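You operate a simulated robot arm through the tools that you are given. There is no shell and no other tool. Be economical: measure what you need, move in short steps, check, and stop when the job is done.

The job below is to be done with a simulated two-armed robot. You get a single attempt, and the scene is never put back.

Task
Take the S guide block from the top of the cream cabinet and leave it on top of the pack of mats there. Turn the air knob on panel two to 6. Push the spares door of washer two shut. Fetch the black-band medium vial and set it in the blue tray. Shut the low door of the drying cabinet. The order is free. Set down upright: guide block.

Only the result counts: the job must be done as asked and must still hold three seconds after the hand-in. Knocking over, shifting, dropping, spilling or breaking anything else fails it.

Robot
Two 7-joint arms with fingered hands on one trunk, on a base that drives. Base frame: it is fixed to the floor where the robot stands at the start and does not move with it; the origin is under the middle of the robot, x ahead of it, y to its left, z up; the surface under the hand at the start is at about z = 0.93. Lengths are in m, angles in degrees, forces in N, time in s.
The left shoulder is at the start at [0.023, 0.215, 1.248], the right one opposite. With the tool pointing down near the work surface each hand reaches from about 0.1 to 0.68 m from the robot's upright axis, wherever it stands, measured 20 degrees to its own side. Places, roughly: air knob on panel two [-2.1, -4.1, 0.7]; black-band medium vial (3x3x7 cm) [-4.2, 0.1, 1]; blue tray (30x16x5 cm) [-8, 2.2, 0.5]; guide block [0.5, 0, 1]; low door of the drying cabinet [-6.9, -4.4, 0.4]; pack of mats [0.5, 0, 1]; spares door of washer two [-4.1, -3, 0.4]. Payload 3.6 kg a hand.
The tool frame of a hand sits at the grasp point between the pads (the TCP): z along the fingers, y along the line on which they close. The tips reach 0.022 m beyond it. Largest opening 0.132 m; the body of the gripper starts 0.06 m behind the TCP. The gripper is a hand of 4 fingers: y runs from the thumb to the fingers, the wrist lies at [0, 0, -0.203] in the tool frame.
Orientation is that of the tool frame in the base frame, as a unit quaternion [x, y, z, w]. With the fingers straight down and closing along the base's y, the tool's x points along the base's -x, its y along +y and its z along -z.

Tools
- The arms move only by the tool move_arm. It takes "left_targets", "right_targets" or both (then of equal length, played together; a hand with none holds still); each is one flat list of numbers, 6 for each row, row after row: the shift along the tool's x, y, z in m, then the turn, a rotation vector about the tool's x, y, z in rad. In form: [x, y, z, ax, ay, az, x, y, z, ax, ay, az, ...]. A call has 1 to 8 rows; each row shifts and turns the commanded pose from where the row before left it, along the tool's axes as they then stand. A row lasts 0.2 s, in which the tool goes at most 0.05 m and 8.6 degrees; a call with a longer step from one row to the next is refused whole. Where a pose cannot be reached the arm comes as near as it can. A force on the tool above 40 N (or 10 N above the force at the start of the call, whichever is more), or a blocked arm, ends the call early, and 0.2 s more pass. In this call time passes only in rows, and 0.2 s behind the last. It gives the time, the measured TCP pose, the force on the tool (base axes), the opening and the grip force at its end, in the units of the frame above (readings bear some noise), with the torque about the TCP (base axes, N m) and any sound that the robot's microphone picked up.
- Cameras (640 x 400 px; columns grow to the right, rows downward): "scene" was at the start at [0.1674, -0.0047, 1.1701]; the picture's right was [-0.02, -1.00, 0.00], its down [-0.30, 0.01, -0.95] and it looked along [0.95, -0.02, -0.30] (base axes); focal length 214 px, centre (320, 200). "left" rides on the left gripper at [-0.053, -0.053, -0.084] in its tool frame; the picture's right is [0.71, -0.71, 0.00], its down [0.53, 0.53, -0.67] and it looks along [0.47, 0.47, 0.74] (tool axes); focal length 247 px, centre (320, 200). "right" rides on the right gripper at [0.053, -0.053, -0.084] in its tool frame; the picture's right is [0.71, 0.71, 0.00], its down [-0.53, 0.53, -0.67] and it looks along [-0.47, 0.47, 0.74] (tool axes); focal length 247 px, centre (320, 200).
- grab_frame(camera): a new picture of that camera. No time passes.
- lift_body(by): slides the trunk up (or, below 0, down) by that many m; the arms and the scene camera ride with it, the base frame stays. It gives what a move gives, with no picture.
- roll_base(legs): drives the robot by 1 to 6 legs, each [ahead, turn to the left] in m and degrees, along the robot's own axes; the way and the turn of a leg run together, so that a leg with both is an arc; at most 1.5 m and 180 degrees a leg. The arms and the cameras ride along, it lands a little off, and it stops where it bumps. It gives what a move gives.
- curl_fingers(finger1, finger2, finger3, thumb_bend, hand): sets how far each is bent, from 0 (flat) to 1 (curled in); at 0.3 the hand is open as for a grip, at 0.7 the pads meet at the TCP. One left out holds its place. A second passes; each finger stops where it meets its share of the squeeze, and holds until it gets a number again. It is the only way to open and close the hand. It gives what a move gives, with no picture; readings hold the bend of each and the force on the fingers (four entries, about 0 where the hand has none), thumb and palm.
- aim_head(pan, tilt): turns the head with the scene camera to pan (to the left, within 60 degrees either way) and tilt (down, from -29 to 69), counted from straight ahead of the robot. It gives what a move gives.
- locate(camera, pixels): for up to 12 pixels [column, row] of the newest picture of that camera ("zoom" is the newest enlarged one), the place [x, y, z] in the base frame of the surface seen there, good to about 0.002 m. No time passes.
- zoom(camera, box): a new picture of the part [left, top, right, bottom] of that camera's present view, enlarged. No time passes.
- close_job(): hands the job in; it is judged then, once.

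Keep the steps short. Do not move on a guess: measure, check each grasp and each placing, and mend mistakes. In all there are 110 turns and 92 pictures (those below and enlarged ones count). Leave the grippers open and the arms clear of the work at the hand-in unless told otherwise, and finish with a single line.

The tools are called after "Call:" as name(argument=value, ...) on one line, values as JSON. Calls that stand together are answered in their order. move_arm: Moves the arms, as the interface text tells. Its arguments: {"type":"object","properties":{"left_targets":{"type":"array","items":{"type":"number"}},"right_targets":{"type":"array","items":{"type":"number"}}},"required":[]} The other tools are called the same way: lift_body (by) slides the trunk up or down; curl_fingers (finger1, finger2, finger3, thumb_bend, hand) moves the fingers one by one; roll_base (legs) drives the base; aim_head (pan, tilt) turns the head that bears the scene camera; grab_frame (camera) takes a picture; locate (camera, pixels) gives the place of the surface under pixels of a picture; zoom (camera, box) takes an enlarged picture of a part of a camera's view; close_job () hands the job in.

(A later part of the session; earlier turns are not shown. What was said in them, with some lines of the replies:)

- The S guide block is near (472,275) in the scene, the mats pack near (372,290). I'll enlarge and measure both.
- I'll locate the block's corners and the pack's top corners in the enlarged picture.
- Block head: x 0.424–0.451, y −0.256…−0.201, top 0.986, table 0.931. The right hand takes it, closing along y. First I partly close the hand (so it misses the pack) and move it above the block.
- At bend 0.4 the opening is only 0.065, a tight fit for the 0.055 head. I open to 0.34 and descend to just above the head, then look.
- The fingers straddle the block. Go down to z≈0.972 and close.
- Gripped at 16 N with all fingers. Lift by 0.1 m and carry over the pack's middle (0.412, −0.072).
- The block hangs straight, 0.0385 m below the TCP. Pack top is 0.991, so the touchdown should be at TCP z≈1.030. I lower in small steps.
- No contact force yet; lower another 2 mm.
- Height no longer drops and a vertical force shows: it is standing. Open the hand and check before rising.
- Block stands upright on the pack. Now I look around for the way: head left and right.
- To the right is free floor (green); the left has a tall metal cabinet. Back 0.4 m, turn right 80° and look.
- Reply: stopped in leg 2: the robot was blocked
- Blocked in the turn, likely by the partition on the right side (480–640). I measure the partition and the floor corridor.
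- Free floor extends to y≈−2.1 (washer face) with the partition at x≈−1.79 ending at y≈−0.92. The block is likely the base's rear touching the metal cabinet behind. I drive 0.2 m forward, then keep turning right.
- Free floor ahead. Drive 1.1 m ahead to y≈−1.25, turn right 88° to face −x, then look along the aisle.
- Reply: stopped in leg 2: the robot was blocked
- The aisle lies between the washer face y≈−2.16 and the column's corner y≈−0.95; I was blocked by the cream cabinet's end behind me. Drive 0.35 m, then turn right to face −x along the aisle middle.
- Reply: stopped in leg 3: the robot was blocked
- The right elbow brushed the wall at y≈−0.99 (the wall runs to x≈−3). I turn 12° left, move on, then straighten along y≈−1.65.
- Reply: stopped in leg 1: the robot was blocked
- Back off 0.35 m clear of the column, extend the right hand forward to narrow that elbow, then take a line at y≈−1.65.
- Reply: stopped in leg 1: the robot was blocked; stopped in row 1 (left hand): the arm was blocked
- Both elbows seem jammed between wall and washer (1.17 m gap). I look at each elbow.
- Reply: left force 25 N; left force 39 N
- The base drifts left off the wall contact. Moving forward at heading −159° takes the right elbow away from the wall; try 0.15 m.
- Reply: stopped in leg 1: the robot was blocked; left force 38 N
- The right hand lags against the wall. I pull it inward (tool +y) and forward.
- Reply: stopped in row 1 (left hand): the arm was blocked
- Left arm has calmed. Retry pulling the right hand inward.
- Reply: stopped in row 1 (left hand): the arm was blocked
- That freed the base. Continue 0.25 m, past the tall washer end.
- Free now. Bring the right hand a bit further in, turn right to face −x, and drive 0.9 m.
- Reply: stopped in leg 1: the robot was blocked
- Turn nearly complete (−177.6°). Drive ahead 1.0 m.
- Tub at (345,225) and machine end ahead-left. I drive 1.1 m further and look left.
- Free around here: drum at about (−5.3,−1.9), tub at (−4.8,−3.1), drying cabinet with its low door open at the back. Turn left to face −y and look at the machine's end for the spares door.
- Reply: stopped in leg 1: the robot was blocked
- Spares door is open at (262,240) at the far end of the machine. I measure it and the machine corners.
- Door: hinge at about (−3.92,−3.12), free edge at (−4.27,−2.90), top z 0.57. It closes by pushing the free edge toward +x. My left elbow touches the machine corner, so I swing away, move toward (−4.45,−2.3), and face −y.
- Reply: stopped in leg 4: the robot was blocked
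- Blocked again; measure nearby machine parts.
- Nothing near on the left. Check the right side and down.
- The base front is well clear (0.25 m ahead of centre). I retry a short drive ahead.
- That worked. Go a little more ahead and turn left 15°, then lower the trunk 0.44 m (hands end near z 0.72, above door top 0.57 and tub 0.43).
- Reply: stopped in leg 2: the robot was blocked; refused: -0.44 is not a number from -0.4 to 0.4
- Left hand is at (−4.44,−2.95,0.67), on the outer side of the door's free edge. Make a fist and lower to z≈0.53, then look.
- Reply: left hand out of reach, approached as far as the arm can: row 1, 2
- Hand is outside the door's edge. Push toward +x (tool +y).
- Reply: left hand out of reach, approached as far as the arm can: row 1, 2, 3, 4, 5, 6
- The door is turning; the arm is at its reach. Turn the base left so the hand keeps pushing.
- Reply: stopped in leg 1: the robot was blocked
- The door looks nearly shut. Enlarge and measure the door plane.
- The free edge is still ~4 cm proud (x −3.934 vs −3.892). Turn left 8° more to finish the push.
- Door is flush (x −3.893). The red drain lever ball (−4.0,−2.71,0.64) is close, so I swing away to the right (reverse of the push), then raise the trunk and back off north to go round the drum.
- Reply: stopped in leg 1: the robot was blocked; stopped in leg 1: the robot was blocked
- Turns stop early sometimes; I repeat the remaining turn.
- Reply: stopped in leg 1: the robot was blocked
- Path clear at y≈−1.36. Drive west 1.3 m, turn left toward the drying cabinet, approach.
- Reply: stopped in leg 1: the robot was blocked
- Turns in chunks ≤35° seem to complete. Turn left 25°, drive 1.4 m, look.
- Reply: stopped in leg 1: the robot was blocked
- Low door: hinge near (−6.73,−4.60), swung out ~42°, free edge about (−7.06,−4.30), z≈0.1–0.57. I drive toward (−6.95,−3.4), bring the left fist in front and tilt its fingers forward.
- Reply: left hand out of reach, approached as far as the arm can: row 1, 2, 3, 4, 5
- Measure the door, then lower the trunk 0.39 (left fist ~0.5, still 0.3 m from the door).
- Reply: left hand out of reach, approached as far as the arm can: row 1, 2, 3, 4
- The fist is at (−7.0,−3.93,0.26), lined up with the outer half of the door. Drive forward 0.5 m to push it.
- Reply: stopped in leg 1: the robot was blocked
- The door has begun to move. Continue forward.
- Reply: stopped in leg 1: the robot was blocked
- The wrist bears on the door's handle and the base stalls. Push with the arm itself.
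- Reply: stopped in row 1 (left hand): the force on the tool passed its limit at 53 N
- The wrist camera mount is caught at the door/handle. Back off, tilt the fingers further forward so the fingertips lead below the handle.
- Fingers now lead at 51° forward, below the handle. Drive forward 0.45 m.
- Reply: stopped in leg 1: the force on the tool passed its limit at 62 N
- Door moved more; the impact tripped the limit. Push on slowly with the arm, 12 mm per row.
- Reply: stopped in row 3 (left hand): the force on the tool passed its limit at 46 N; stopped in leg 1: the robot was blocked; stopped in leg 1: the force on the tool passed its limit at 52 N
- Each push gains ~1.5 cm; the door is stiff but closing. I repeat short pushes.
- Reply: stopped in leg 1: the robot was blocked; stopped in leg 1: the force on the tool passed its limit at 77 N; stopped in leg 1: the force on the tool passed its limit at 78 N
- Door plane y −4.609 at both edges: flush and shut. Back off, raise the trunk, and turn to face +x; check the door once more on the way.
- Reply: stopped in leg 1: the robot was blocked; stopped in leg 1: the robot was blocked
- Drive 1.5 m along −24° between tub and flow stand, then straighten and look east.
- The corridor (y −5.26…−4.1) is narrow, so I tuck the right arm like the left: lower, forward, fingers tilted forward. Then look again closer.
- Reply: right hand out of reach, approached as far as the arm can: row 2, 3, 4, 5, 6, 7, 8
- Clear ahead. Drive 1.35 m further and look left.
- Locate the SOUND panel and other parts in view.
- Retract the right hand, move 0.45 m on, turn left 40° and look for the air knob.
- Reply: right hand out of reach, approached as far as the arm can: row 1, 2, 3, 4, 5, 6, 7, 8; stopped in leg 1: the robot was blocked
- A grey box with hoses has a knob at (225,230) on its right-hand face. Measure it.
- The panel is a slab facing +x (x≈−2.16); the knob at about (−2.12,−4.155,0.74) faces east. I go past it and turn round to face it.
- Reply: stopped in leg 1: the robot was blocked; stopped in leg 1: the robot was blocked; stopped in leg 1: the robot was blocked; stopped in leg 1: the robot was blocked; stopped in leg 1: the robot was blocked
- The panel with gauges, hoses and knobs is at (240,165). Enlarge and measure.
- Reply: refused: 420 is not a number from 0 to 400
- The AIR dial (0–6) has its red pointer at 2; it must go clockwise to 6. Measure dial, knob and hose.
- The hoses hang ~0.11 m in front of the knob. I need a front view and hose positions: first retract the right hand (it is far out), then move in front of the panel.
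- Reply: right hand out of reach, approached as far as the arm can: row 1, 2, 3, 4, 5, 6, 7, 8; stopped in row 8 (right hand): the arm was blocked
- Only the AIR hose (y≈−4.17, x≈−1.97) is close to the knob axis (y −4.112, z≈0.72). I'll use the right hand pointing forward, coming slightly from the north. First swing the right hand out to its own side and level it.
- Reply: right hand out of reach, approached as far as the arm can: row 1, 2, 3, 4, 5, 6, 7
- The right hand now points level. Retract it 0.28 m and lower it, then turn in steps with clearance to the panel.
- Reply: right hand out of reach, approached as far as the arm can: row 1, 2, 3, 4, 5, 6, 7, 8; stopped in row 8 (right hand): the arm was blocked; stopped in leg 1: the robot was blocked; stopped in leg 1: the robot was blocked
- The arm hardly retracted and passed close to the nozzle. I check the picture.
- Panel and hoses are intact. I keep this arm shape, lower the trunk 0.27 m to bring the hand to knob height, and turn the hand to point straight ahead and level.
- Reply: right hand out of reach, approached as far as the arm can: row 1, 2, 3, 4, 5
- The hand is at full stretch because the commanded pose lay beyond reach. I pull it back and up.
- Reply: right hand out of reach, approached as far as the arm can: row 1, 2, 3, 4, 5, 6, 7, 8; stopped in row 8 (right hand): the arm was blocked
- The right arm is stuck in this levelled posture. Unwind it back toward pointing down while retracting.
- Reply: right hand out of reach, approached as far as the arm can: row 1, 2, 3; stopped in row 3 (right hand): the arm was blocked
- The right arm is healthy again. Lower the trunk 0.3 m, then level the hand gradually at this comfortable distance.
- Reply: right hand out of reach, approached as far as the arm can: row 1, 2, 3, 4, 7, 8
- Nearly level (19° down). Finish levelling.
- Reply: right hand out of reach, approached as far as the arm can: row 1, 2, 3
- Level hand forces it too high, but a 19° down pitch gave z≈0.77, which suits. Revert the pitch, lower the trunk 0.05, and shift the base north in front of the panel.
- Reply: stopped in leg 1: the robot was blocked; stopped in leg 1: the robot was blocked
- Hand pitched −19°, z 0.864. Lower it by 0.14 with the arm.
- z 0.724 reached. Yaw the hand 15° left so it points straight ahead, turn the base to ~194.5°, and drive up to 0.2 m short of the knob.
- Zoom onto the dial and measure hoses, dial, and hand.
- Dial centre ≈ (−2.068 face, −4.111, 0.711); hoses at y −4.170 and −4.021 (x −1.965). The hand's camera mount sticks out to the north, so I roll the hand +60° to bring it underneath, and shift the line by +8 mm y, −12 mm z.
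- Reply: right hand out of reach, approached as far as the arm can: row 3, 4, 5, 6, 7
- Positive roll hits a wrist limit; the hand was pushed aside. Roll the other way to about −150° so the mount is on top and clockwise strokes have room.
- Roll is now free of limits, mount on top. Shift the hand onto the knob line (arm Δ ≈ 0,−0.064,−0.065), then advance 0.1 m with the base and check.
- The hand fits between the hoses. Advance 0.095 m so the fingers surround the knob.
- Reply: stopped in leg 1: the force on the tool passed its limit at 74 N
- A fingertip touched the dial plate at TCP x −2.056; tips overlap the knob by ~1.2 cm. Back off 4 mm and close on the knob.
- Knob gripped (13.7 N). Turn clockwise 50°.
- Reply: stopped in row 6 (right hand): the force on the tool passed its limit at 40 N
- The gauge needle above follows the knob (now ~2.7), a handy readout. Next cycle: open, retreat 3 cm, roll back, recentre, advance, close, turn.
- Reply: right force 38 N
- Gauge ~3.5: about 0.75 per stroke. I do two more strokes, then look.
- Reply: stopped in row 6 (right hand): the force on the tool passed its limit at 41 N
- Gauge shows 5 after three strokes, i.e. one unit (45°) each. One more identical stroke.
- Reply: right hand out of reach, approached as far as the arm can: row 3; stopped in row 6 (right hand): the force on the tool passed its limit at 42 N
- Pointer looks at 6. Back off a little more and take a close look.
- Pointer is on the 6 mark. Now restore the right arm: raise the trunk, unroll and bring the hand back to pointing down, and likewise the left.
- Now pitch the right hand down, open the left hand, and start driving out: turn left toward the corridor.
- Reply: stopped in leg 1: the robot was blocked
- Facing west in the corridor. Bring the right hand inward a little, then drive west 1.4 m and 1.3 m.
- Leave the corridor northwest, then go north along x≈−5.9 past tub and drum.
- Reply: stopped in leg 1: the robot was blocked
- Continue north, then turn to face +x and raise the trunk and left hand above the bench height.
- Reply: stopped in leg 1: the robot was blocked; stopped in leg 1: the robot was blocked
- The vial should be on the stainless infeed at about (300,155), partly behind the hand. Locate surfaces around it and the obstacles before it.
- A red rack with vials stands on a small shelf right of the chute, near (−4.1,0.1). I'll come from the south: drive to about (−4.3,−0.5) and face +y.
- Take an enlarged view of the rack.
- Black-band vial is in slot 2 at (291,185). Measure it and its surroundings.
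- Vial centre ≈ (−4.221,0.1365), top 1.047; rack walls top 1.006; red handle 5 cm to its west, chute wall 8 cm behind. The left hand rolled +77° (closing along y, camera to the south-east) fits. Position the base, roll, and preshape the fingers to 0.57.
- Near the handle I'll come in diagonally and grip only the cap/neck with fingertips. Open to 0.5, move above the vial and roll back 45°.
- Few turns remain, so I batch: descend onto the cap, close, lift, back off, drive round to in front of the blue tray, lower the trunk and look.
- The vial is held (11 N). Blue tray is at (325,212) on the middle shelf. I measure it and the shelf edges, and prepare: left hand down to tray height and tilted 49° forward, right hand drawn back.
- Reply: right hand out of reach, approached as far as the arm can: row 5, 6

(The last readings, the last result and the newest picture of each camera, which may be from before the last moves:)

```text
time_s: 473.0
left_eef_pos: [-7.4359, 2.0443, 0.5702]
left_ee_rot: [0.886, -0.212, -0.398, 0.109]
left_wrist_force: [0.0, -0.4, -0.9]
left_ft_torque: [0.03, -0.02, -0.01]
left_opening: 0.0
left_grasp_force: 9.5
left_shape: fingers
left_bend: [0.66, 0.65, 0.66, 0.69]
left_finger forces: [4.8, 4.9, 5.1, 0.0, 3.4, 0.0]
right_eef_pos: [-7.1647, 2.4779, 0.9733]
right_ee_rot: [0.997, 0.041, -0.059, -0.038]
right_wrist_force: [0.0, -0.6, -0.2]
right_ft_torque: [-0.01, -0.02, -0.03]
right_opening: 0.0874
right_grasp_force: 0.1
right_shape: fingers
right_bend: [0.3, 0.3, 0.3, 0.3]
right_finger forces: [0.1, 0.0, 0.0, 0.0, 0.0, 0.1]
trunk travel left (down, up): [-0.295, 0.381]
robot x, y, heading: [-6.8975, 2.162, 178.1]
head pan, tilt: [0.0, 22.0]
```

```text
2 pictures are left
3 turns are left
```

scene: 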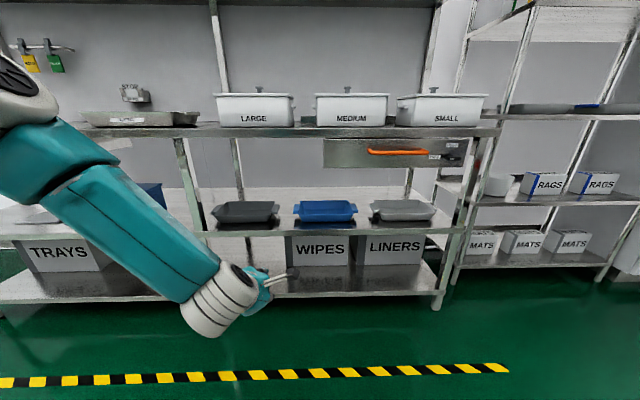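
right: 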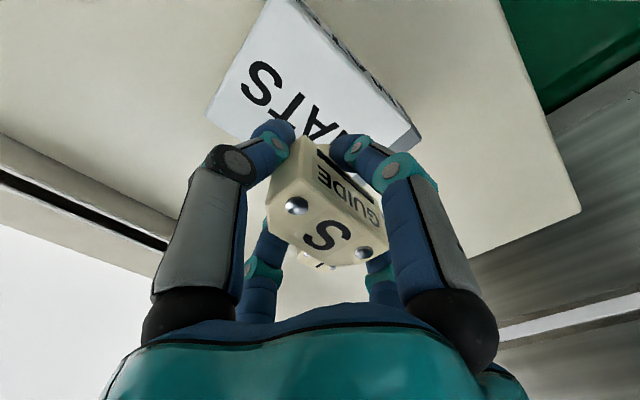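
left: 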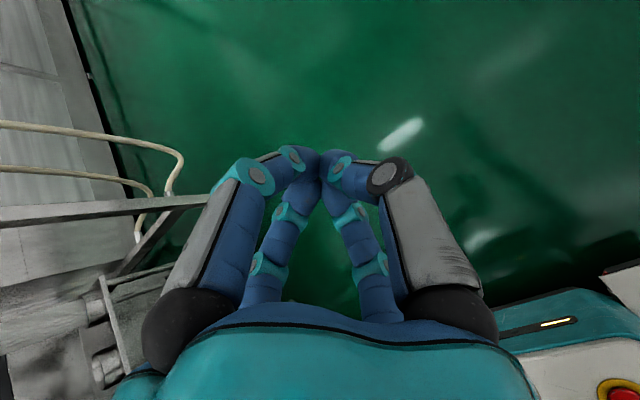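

Tray rim z≈0.526, x −7.89…−8.05, y 2.08…2.37; shelf edges x −7.845/−7.806. I shift the hand (−0.06,+0.08), raise 4 cm, drive in 0.45 m, lower, release in stages, lift, and back out, then look.

Call:
lift_body(by=0.04)

Call:
move_arm(left_targets=[-0.0242, -0.0179, 0.0143, 0, 0, 0, -0.0242, -0.0179, 0.0143, 0, 0, 0, -0.0242, -0.0179, 0.0143, 0, 0, 0])

Call:
roll_base(legs=[[0.45, 0]])

Call:
lift_body(by=-0.045)

Call:
curl_fingers(hand="left", finger1=0.52, finger2=0.52, finger3=0.52, thumb_bend=0.52)

Call:
lift_body(by=0.025)

Call:
curl_fingers(hand="left", finger1=0.32, finger2=0.32, finger3=0.32, thumb_bend=0.32)

Call:
lift_body(by=0.035)

Call:
roll_base(legs=[[-0.5, 0]])

Call:
zoom(camera="scene", box=[200, 150, 440, 300])

```text
time_s: 473.8
left_eef_pos: [-7.4357, 2.0451, 0.6103]
left_ee_rot: [0.887, -0.211, -0.396, 0.11]
left_wrist_force: [0.0, -0.9, 0.3]
left_ft_torque: [0.0, 0.01, -0.01]
left_opening: 0.0
left_grasp_force: 8.4
left_shape: fingers
left_bend: [0.66, 0.65, 0.66, 0.69]
left_finger forces: [4.4, 4.8, 5.0, 0.0, 3.4, 0.0]
right_eef_pos: [-7.1626, 2.479, 1.0158]
right_ee_rot: [0.997, 0.042, -0.059, -0.038]
right_wrist_force: [-0.1, -0.1, 0.9]
right_ft_torque: [0.03, 0.02, 0.02]
right_opening: 0.0877
right_grasp_force: 0.0
right_shape: fingers
right_bend: [0.3, 0.3, 0.3, 0.3]
right_finger forces: [0.0, 0.1, 0.1, 0.0, 0.1, 0.0]
trunk travel left (down, up): [-0.335, 0.341]
robot x, y, heading: [-6.8972, 2.1606, 178.0]
head pan, tilt: [0.0, 22.0]
```

```text
time_s: 474.6
left_eef_pos: [-7.4985, 2.1226, 0.6093]
left_ee_rot: [0.887, -0.212, -0.397, 0.108]
left_wrist_force: [-1.2, 0.7, -0.2]
left_ft_torque: [0.0, -0.05, -0.02]
left_opening: 0.0002
left_grasp_force: 8.5
left_shape: fingers
left_bend: [0.66, 0.65, 0.66, 0.69]
left_finger forces: [4.5, 5.0, 4.9, 0.0, 3.3, 0.0]
right_eef_pos: [-7.1631, 2.4788, 1.0149]
right_ee_rot: [0.997, 0.042, -0.059, -0.038]
right_wrist_force: [0.6, 0.3, -0.1]
right_ft_torque: [-0.01, -0.01, 0.0]
right_opening: 0.0874
right_grasp_force: 0.0
right_shape: fingers
right_bend: [0.3, 0.3, 0.3, 0.3]
right_finger forces: [0.0, 0.0, 0.1, 0.1, 0.0, 0.0]
trunk travel left (down, up): [-0.335, 0.341]
robot x, y, heading: [-6.8967, 2.1641, 178.0]
head pan, tilt: [0.0, 22.0]
```

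```text
time_s: 477.3
left_eef_pos: [-7.9462, 2.1362, 0.6096]
left_ee_rot: [0.887, -0.21, -0.396, 0.109]
left_wrist_force: [0.5, -0.6, 0.4]
left_ft_torque: [-0.01, -0.04, 0.0]
left_opening: 0.0002
left_grasp_force: 8.8
left_shape: fingers
left_bend: [0.66, 0.65, 0.66, 0.69]
left_finger forces: [4.5, 4.9, 4.9, 0.0, 3.4, 0.0]
right_eef_pos: [-7.6107, 2.4933, 1.015]
right_ee_rot: [0.997, 0.041, -0.06, -0.038]
right_wrist_force: [0.0, -0.3, 0.1]
right_ft_torque: [-0.04, -0.03, -0.02]
right_opening: 0.0878
right_grasp_force: 0.0
right_shape: fingers
right_bend: [0.3, 0.3, 0.3, 0.3]
right_finger forces: [0.0, 0.1, 0.1, 0.0, 0.0, 0.0]
trunk travel left (down, up): [-0.335, 0.341]
robot x, y, heading: [-7.3455, 2.1768, 178.5]
head pan, tilt: [0.0, 22.0]
```

```text
time_s: 478.2
left_eef_pos: [-7.9459, 2.1367, 0.5665]
left_ee_rot: [0.886, -0.212, -0.397, 0.109]
left_wrist_force: [-0.5, 0.7, -0.2]
left_ft_torque: [-0.03, -0.03, 0.01]
left_opening: 0.0
left_grasp_force: 9.0
left_shape: fingers
left_bend: [0.66, 0.65, 0.66, 0.69]
left_finger forces: [4.4, 4.9, 5.0, 0.1, 3.4, 0.1]
right_eef_pos: [-7.6102, 2.4923, 0.9715]
right_ee_rot: [0.997, 0.04, -0.058, -0.037]
right_wrist_force: [0.3, 0.2, 0.8]
right_ft_torque: [-0.02, 0.03, 0.0]
right_opening: 0.0877
right_grasp_force: 0.1
right_shape: fingers
right_bend: [0.3, 0.3, 0.3, 0.3]
right_finger forces: [0.1, 0.1, 0.0, 0.0, 0.0, 0.0]
trunk travel left (down, up): [-0.29, 0.386]
robot x, y, heading: [-7.3457, 2.182, 178.4]
head pan, tilt: [0.0, 22.0]
```

```text
time_s: 479.2
left_eef_pos: [-7.9464, 2.1362, 0.5644]
left_ee_rot: [0.887, -0.212, -0.396, 0.109]
left_wrist_force: [0.2, 1.1, 0.4]
left_ft_torque: [-0.02, 0.0, 0.04]
left_opening: 0.0353
left_grasp_force: 0.0
left_shape: fingers
left_bend: [0.52, 0.52, 0.52, 0.52]
left_finger forces: [0.1, 0.0, 0.1, 0.1, 0.1, 0.0]
right_eef_pos: [-7.611, 2.4934, 0.9713]
right_ee_rot: [0.997, 0.04, -0.057, -0.038]
right_wrist_force: [-0.8, 0.0, -0.7]
right_ft_torque: [0.01, -0.01, -0.01]
right_opening: 0.0876
right_grasp_force: 0.1
right_shape: fingers
right_bend: [0.3, 0.3, 0.3, 0.3]
right_finger forces: [0.0, 0.0, 0.1, 0.0, 0.1, 0.0]
trunk travel left (down, up): [-0.29, 0.386]
robot x, y, heading: [-7.3461, 2.1796, 178.3]
head pan, tilt: [0.0, 22.0]
```

```text
time_s: 479.9
left_eef_pos: [-7.9463, 2.1365, 0.5882]
left_ee_rot: [0.887, -0.211, -0.396, 0.109]
left_wrist_force: [-0.2, -0.4, 1.0]
left_ft_torque: [0.0, -0.02, 0.0]
left_opening: 0.0353
left_grasp_force: 0.0
left_shape: fingers
left_bend: [0.52, 0.52, 0.52, 0.52]
left_finger forces: [0.1, 0.0, 0.0, 0.0, 0.0, 0.0]
right_eef_pos: [-7.612, 2.4932, 0.9951]
right_ee_rot: [0.997, 0.041, -0.058, -0.039]
right_wrist_force: [0.5, 0.1, 0.6]
right_ft_torque: [-0.02, 0.04, -0.01]
right_opening: 0.0878
right_grasp_force: 0.0
right_shape: fingers
right_bend: [0.3, 0.3, 0.3, 0.3]
right_finger forces: [0.0, 0.0, 0.0, 0.1, 0.0, 0.1]
trunk travel left (down, up): [-0.315, 0.361]
robot x, y, heading: [-7.348, 2.1764, 178.1]
head pan, tilt: [0.0, 22.0]
```

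```text
time_s: 480.9
left_eef_pos: [-7.9465, 2.1375, 0.59]
left_ee_rot: [0.887, -0.212, -0.396, 0.11]
left_wrist_force: [0.6, 0.0, -0.2]
left_ft_torque: [0.01, 0.01, -0.01]
left_opening: 0.0828
left_grasp_force: 0.0
left_shape: fingers
left_bend: [0.32, 0.32, 0.32, 0.32]
left_finger forces: [0.0, 0.0, 0.1, 0.1, 0.1, 0.0]
right_eef_pos: [-7.6109, 2.4938, 0.9966]
right_ee_rot: [0.997, 0.042, -0.057, -0.037]
right_wrist_force: [-0.2, 0.5, 0.2]
right_ft_torque: [0.0, 0.0, 0.0]
right_opening: 0.0878
right_grasp_force: 0.0
right_shape: fingers
right_bend: [0.3, 0.3, 0.3, 0.3]
right_finger forces: [0.1, 0.0, 0.1, 0.0, 0.0, 0.0]
trunk travel left (down, up): [-0.315, 0.361]
robot x, y, heading: [-7.3444, 2.1781, 178.1]
head pan, tilt: [0.0, 22.0]
```

```text
time_s: 481.7
left_eef_pos: [-7.9475, 2.1368, 0.6244]
left_ee_rot: [0.887, -0.211, -0.396, 0.109]
left_wrist_force: [-0.9, 0.1, -0.6]
left_ft_torque: [-0.01, -0.02, 0.03]
left_opening: 0.0827
left_grasp_force: 0.1
left_shape: fingers
left_bend: [0.32, 0.32, 0.32, 0.32]
left_finger forces: [0.1, 0.0, 0.1, 0.0, 0.0, 0.0]
right_eef_pos: [-7.612, 2.4946, 1.0311]
right_ee_rot: [0.997, 0.04, -0.057, -0.038]
right_wrist_force: [-0.7, -0.3, 0.6]
right_ft_torque: [-0.03, -0.04, 0.0]
right_opening: 0.0877
right_grasp_force: 0.1
right_shape: fingers
right_bend: [0.3, 0.3, 0.3, 0.3]
right_finger forces: [0.0, 0.0, 0.1, 0.1, 0.1, 0.0]
trunk travel left (down, up): [-0.35, 0.326]
robot x, y, heading: [-7.3432, 2.1772, 178.5]
head pan, tilt: [0.0, 22.0]
```

```text
time_s: 484.6
left_eef_pos: [-7.4499, 2.124, 0.6252]
left_ee_rot: [0.886, -0.215, -0.397, 0.107]
left_wrist_force: [1.3, -0.4, -0.7]
left_ft_torque: [0.01, 0.02, -0.02]
left_opening: 0.0831
left_grasp_force: 0.1
left_shape: fingers
left_bend: [0.32, 0.32, 0.32, 0.32]
left_finger forces: [0.0, 0.0, 0.0, 0.1, 0.1, 0.0]
right_eef_pos: [-7.1122, 2.4778, 1.0311]
right_ee_rot: [0.997, 0.038, -0.059, -0.037]
right_wrist_force: [-0.1, 0.0, 0.0]
right_ft_torque: [0.0, -0.02, 0.04]
right_opening: 0.0878
right_grasp_force: 0.1
right_shape: fingers
right_bend: [0.3, 0.3, 0.3, 0.3]
right_finger forces: [0.0, 0.0, 0.0, 0.1, 0.0, 0.0]
trunk travel left (down, up): [-0.35, 0.326]
robot x, y, heading: [-6.8498, 2.1629, 177.8]
head pan, tilt: [0.0, 22.0]
```

```text
2.67 times, centred on (320, 225) of scene
2 turns are left
```

zoom: 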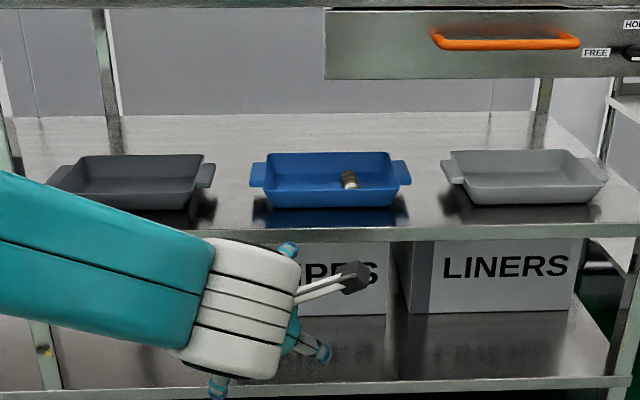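

The vial lies inside the blue tray (348,180 in the enlarged view), both grippers are open and the arms are clear of the work. I hand the job in.

Call:
close_job()

```text
The job is handed in.
```

I handed the job in with all five parts done; the vial is in the blue tray but lies on its side.
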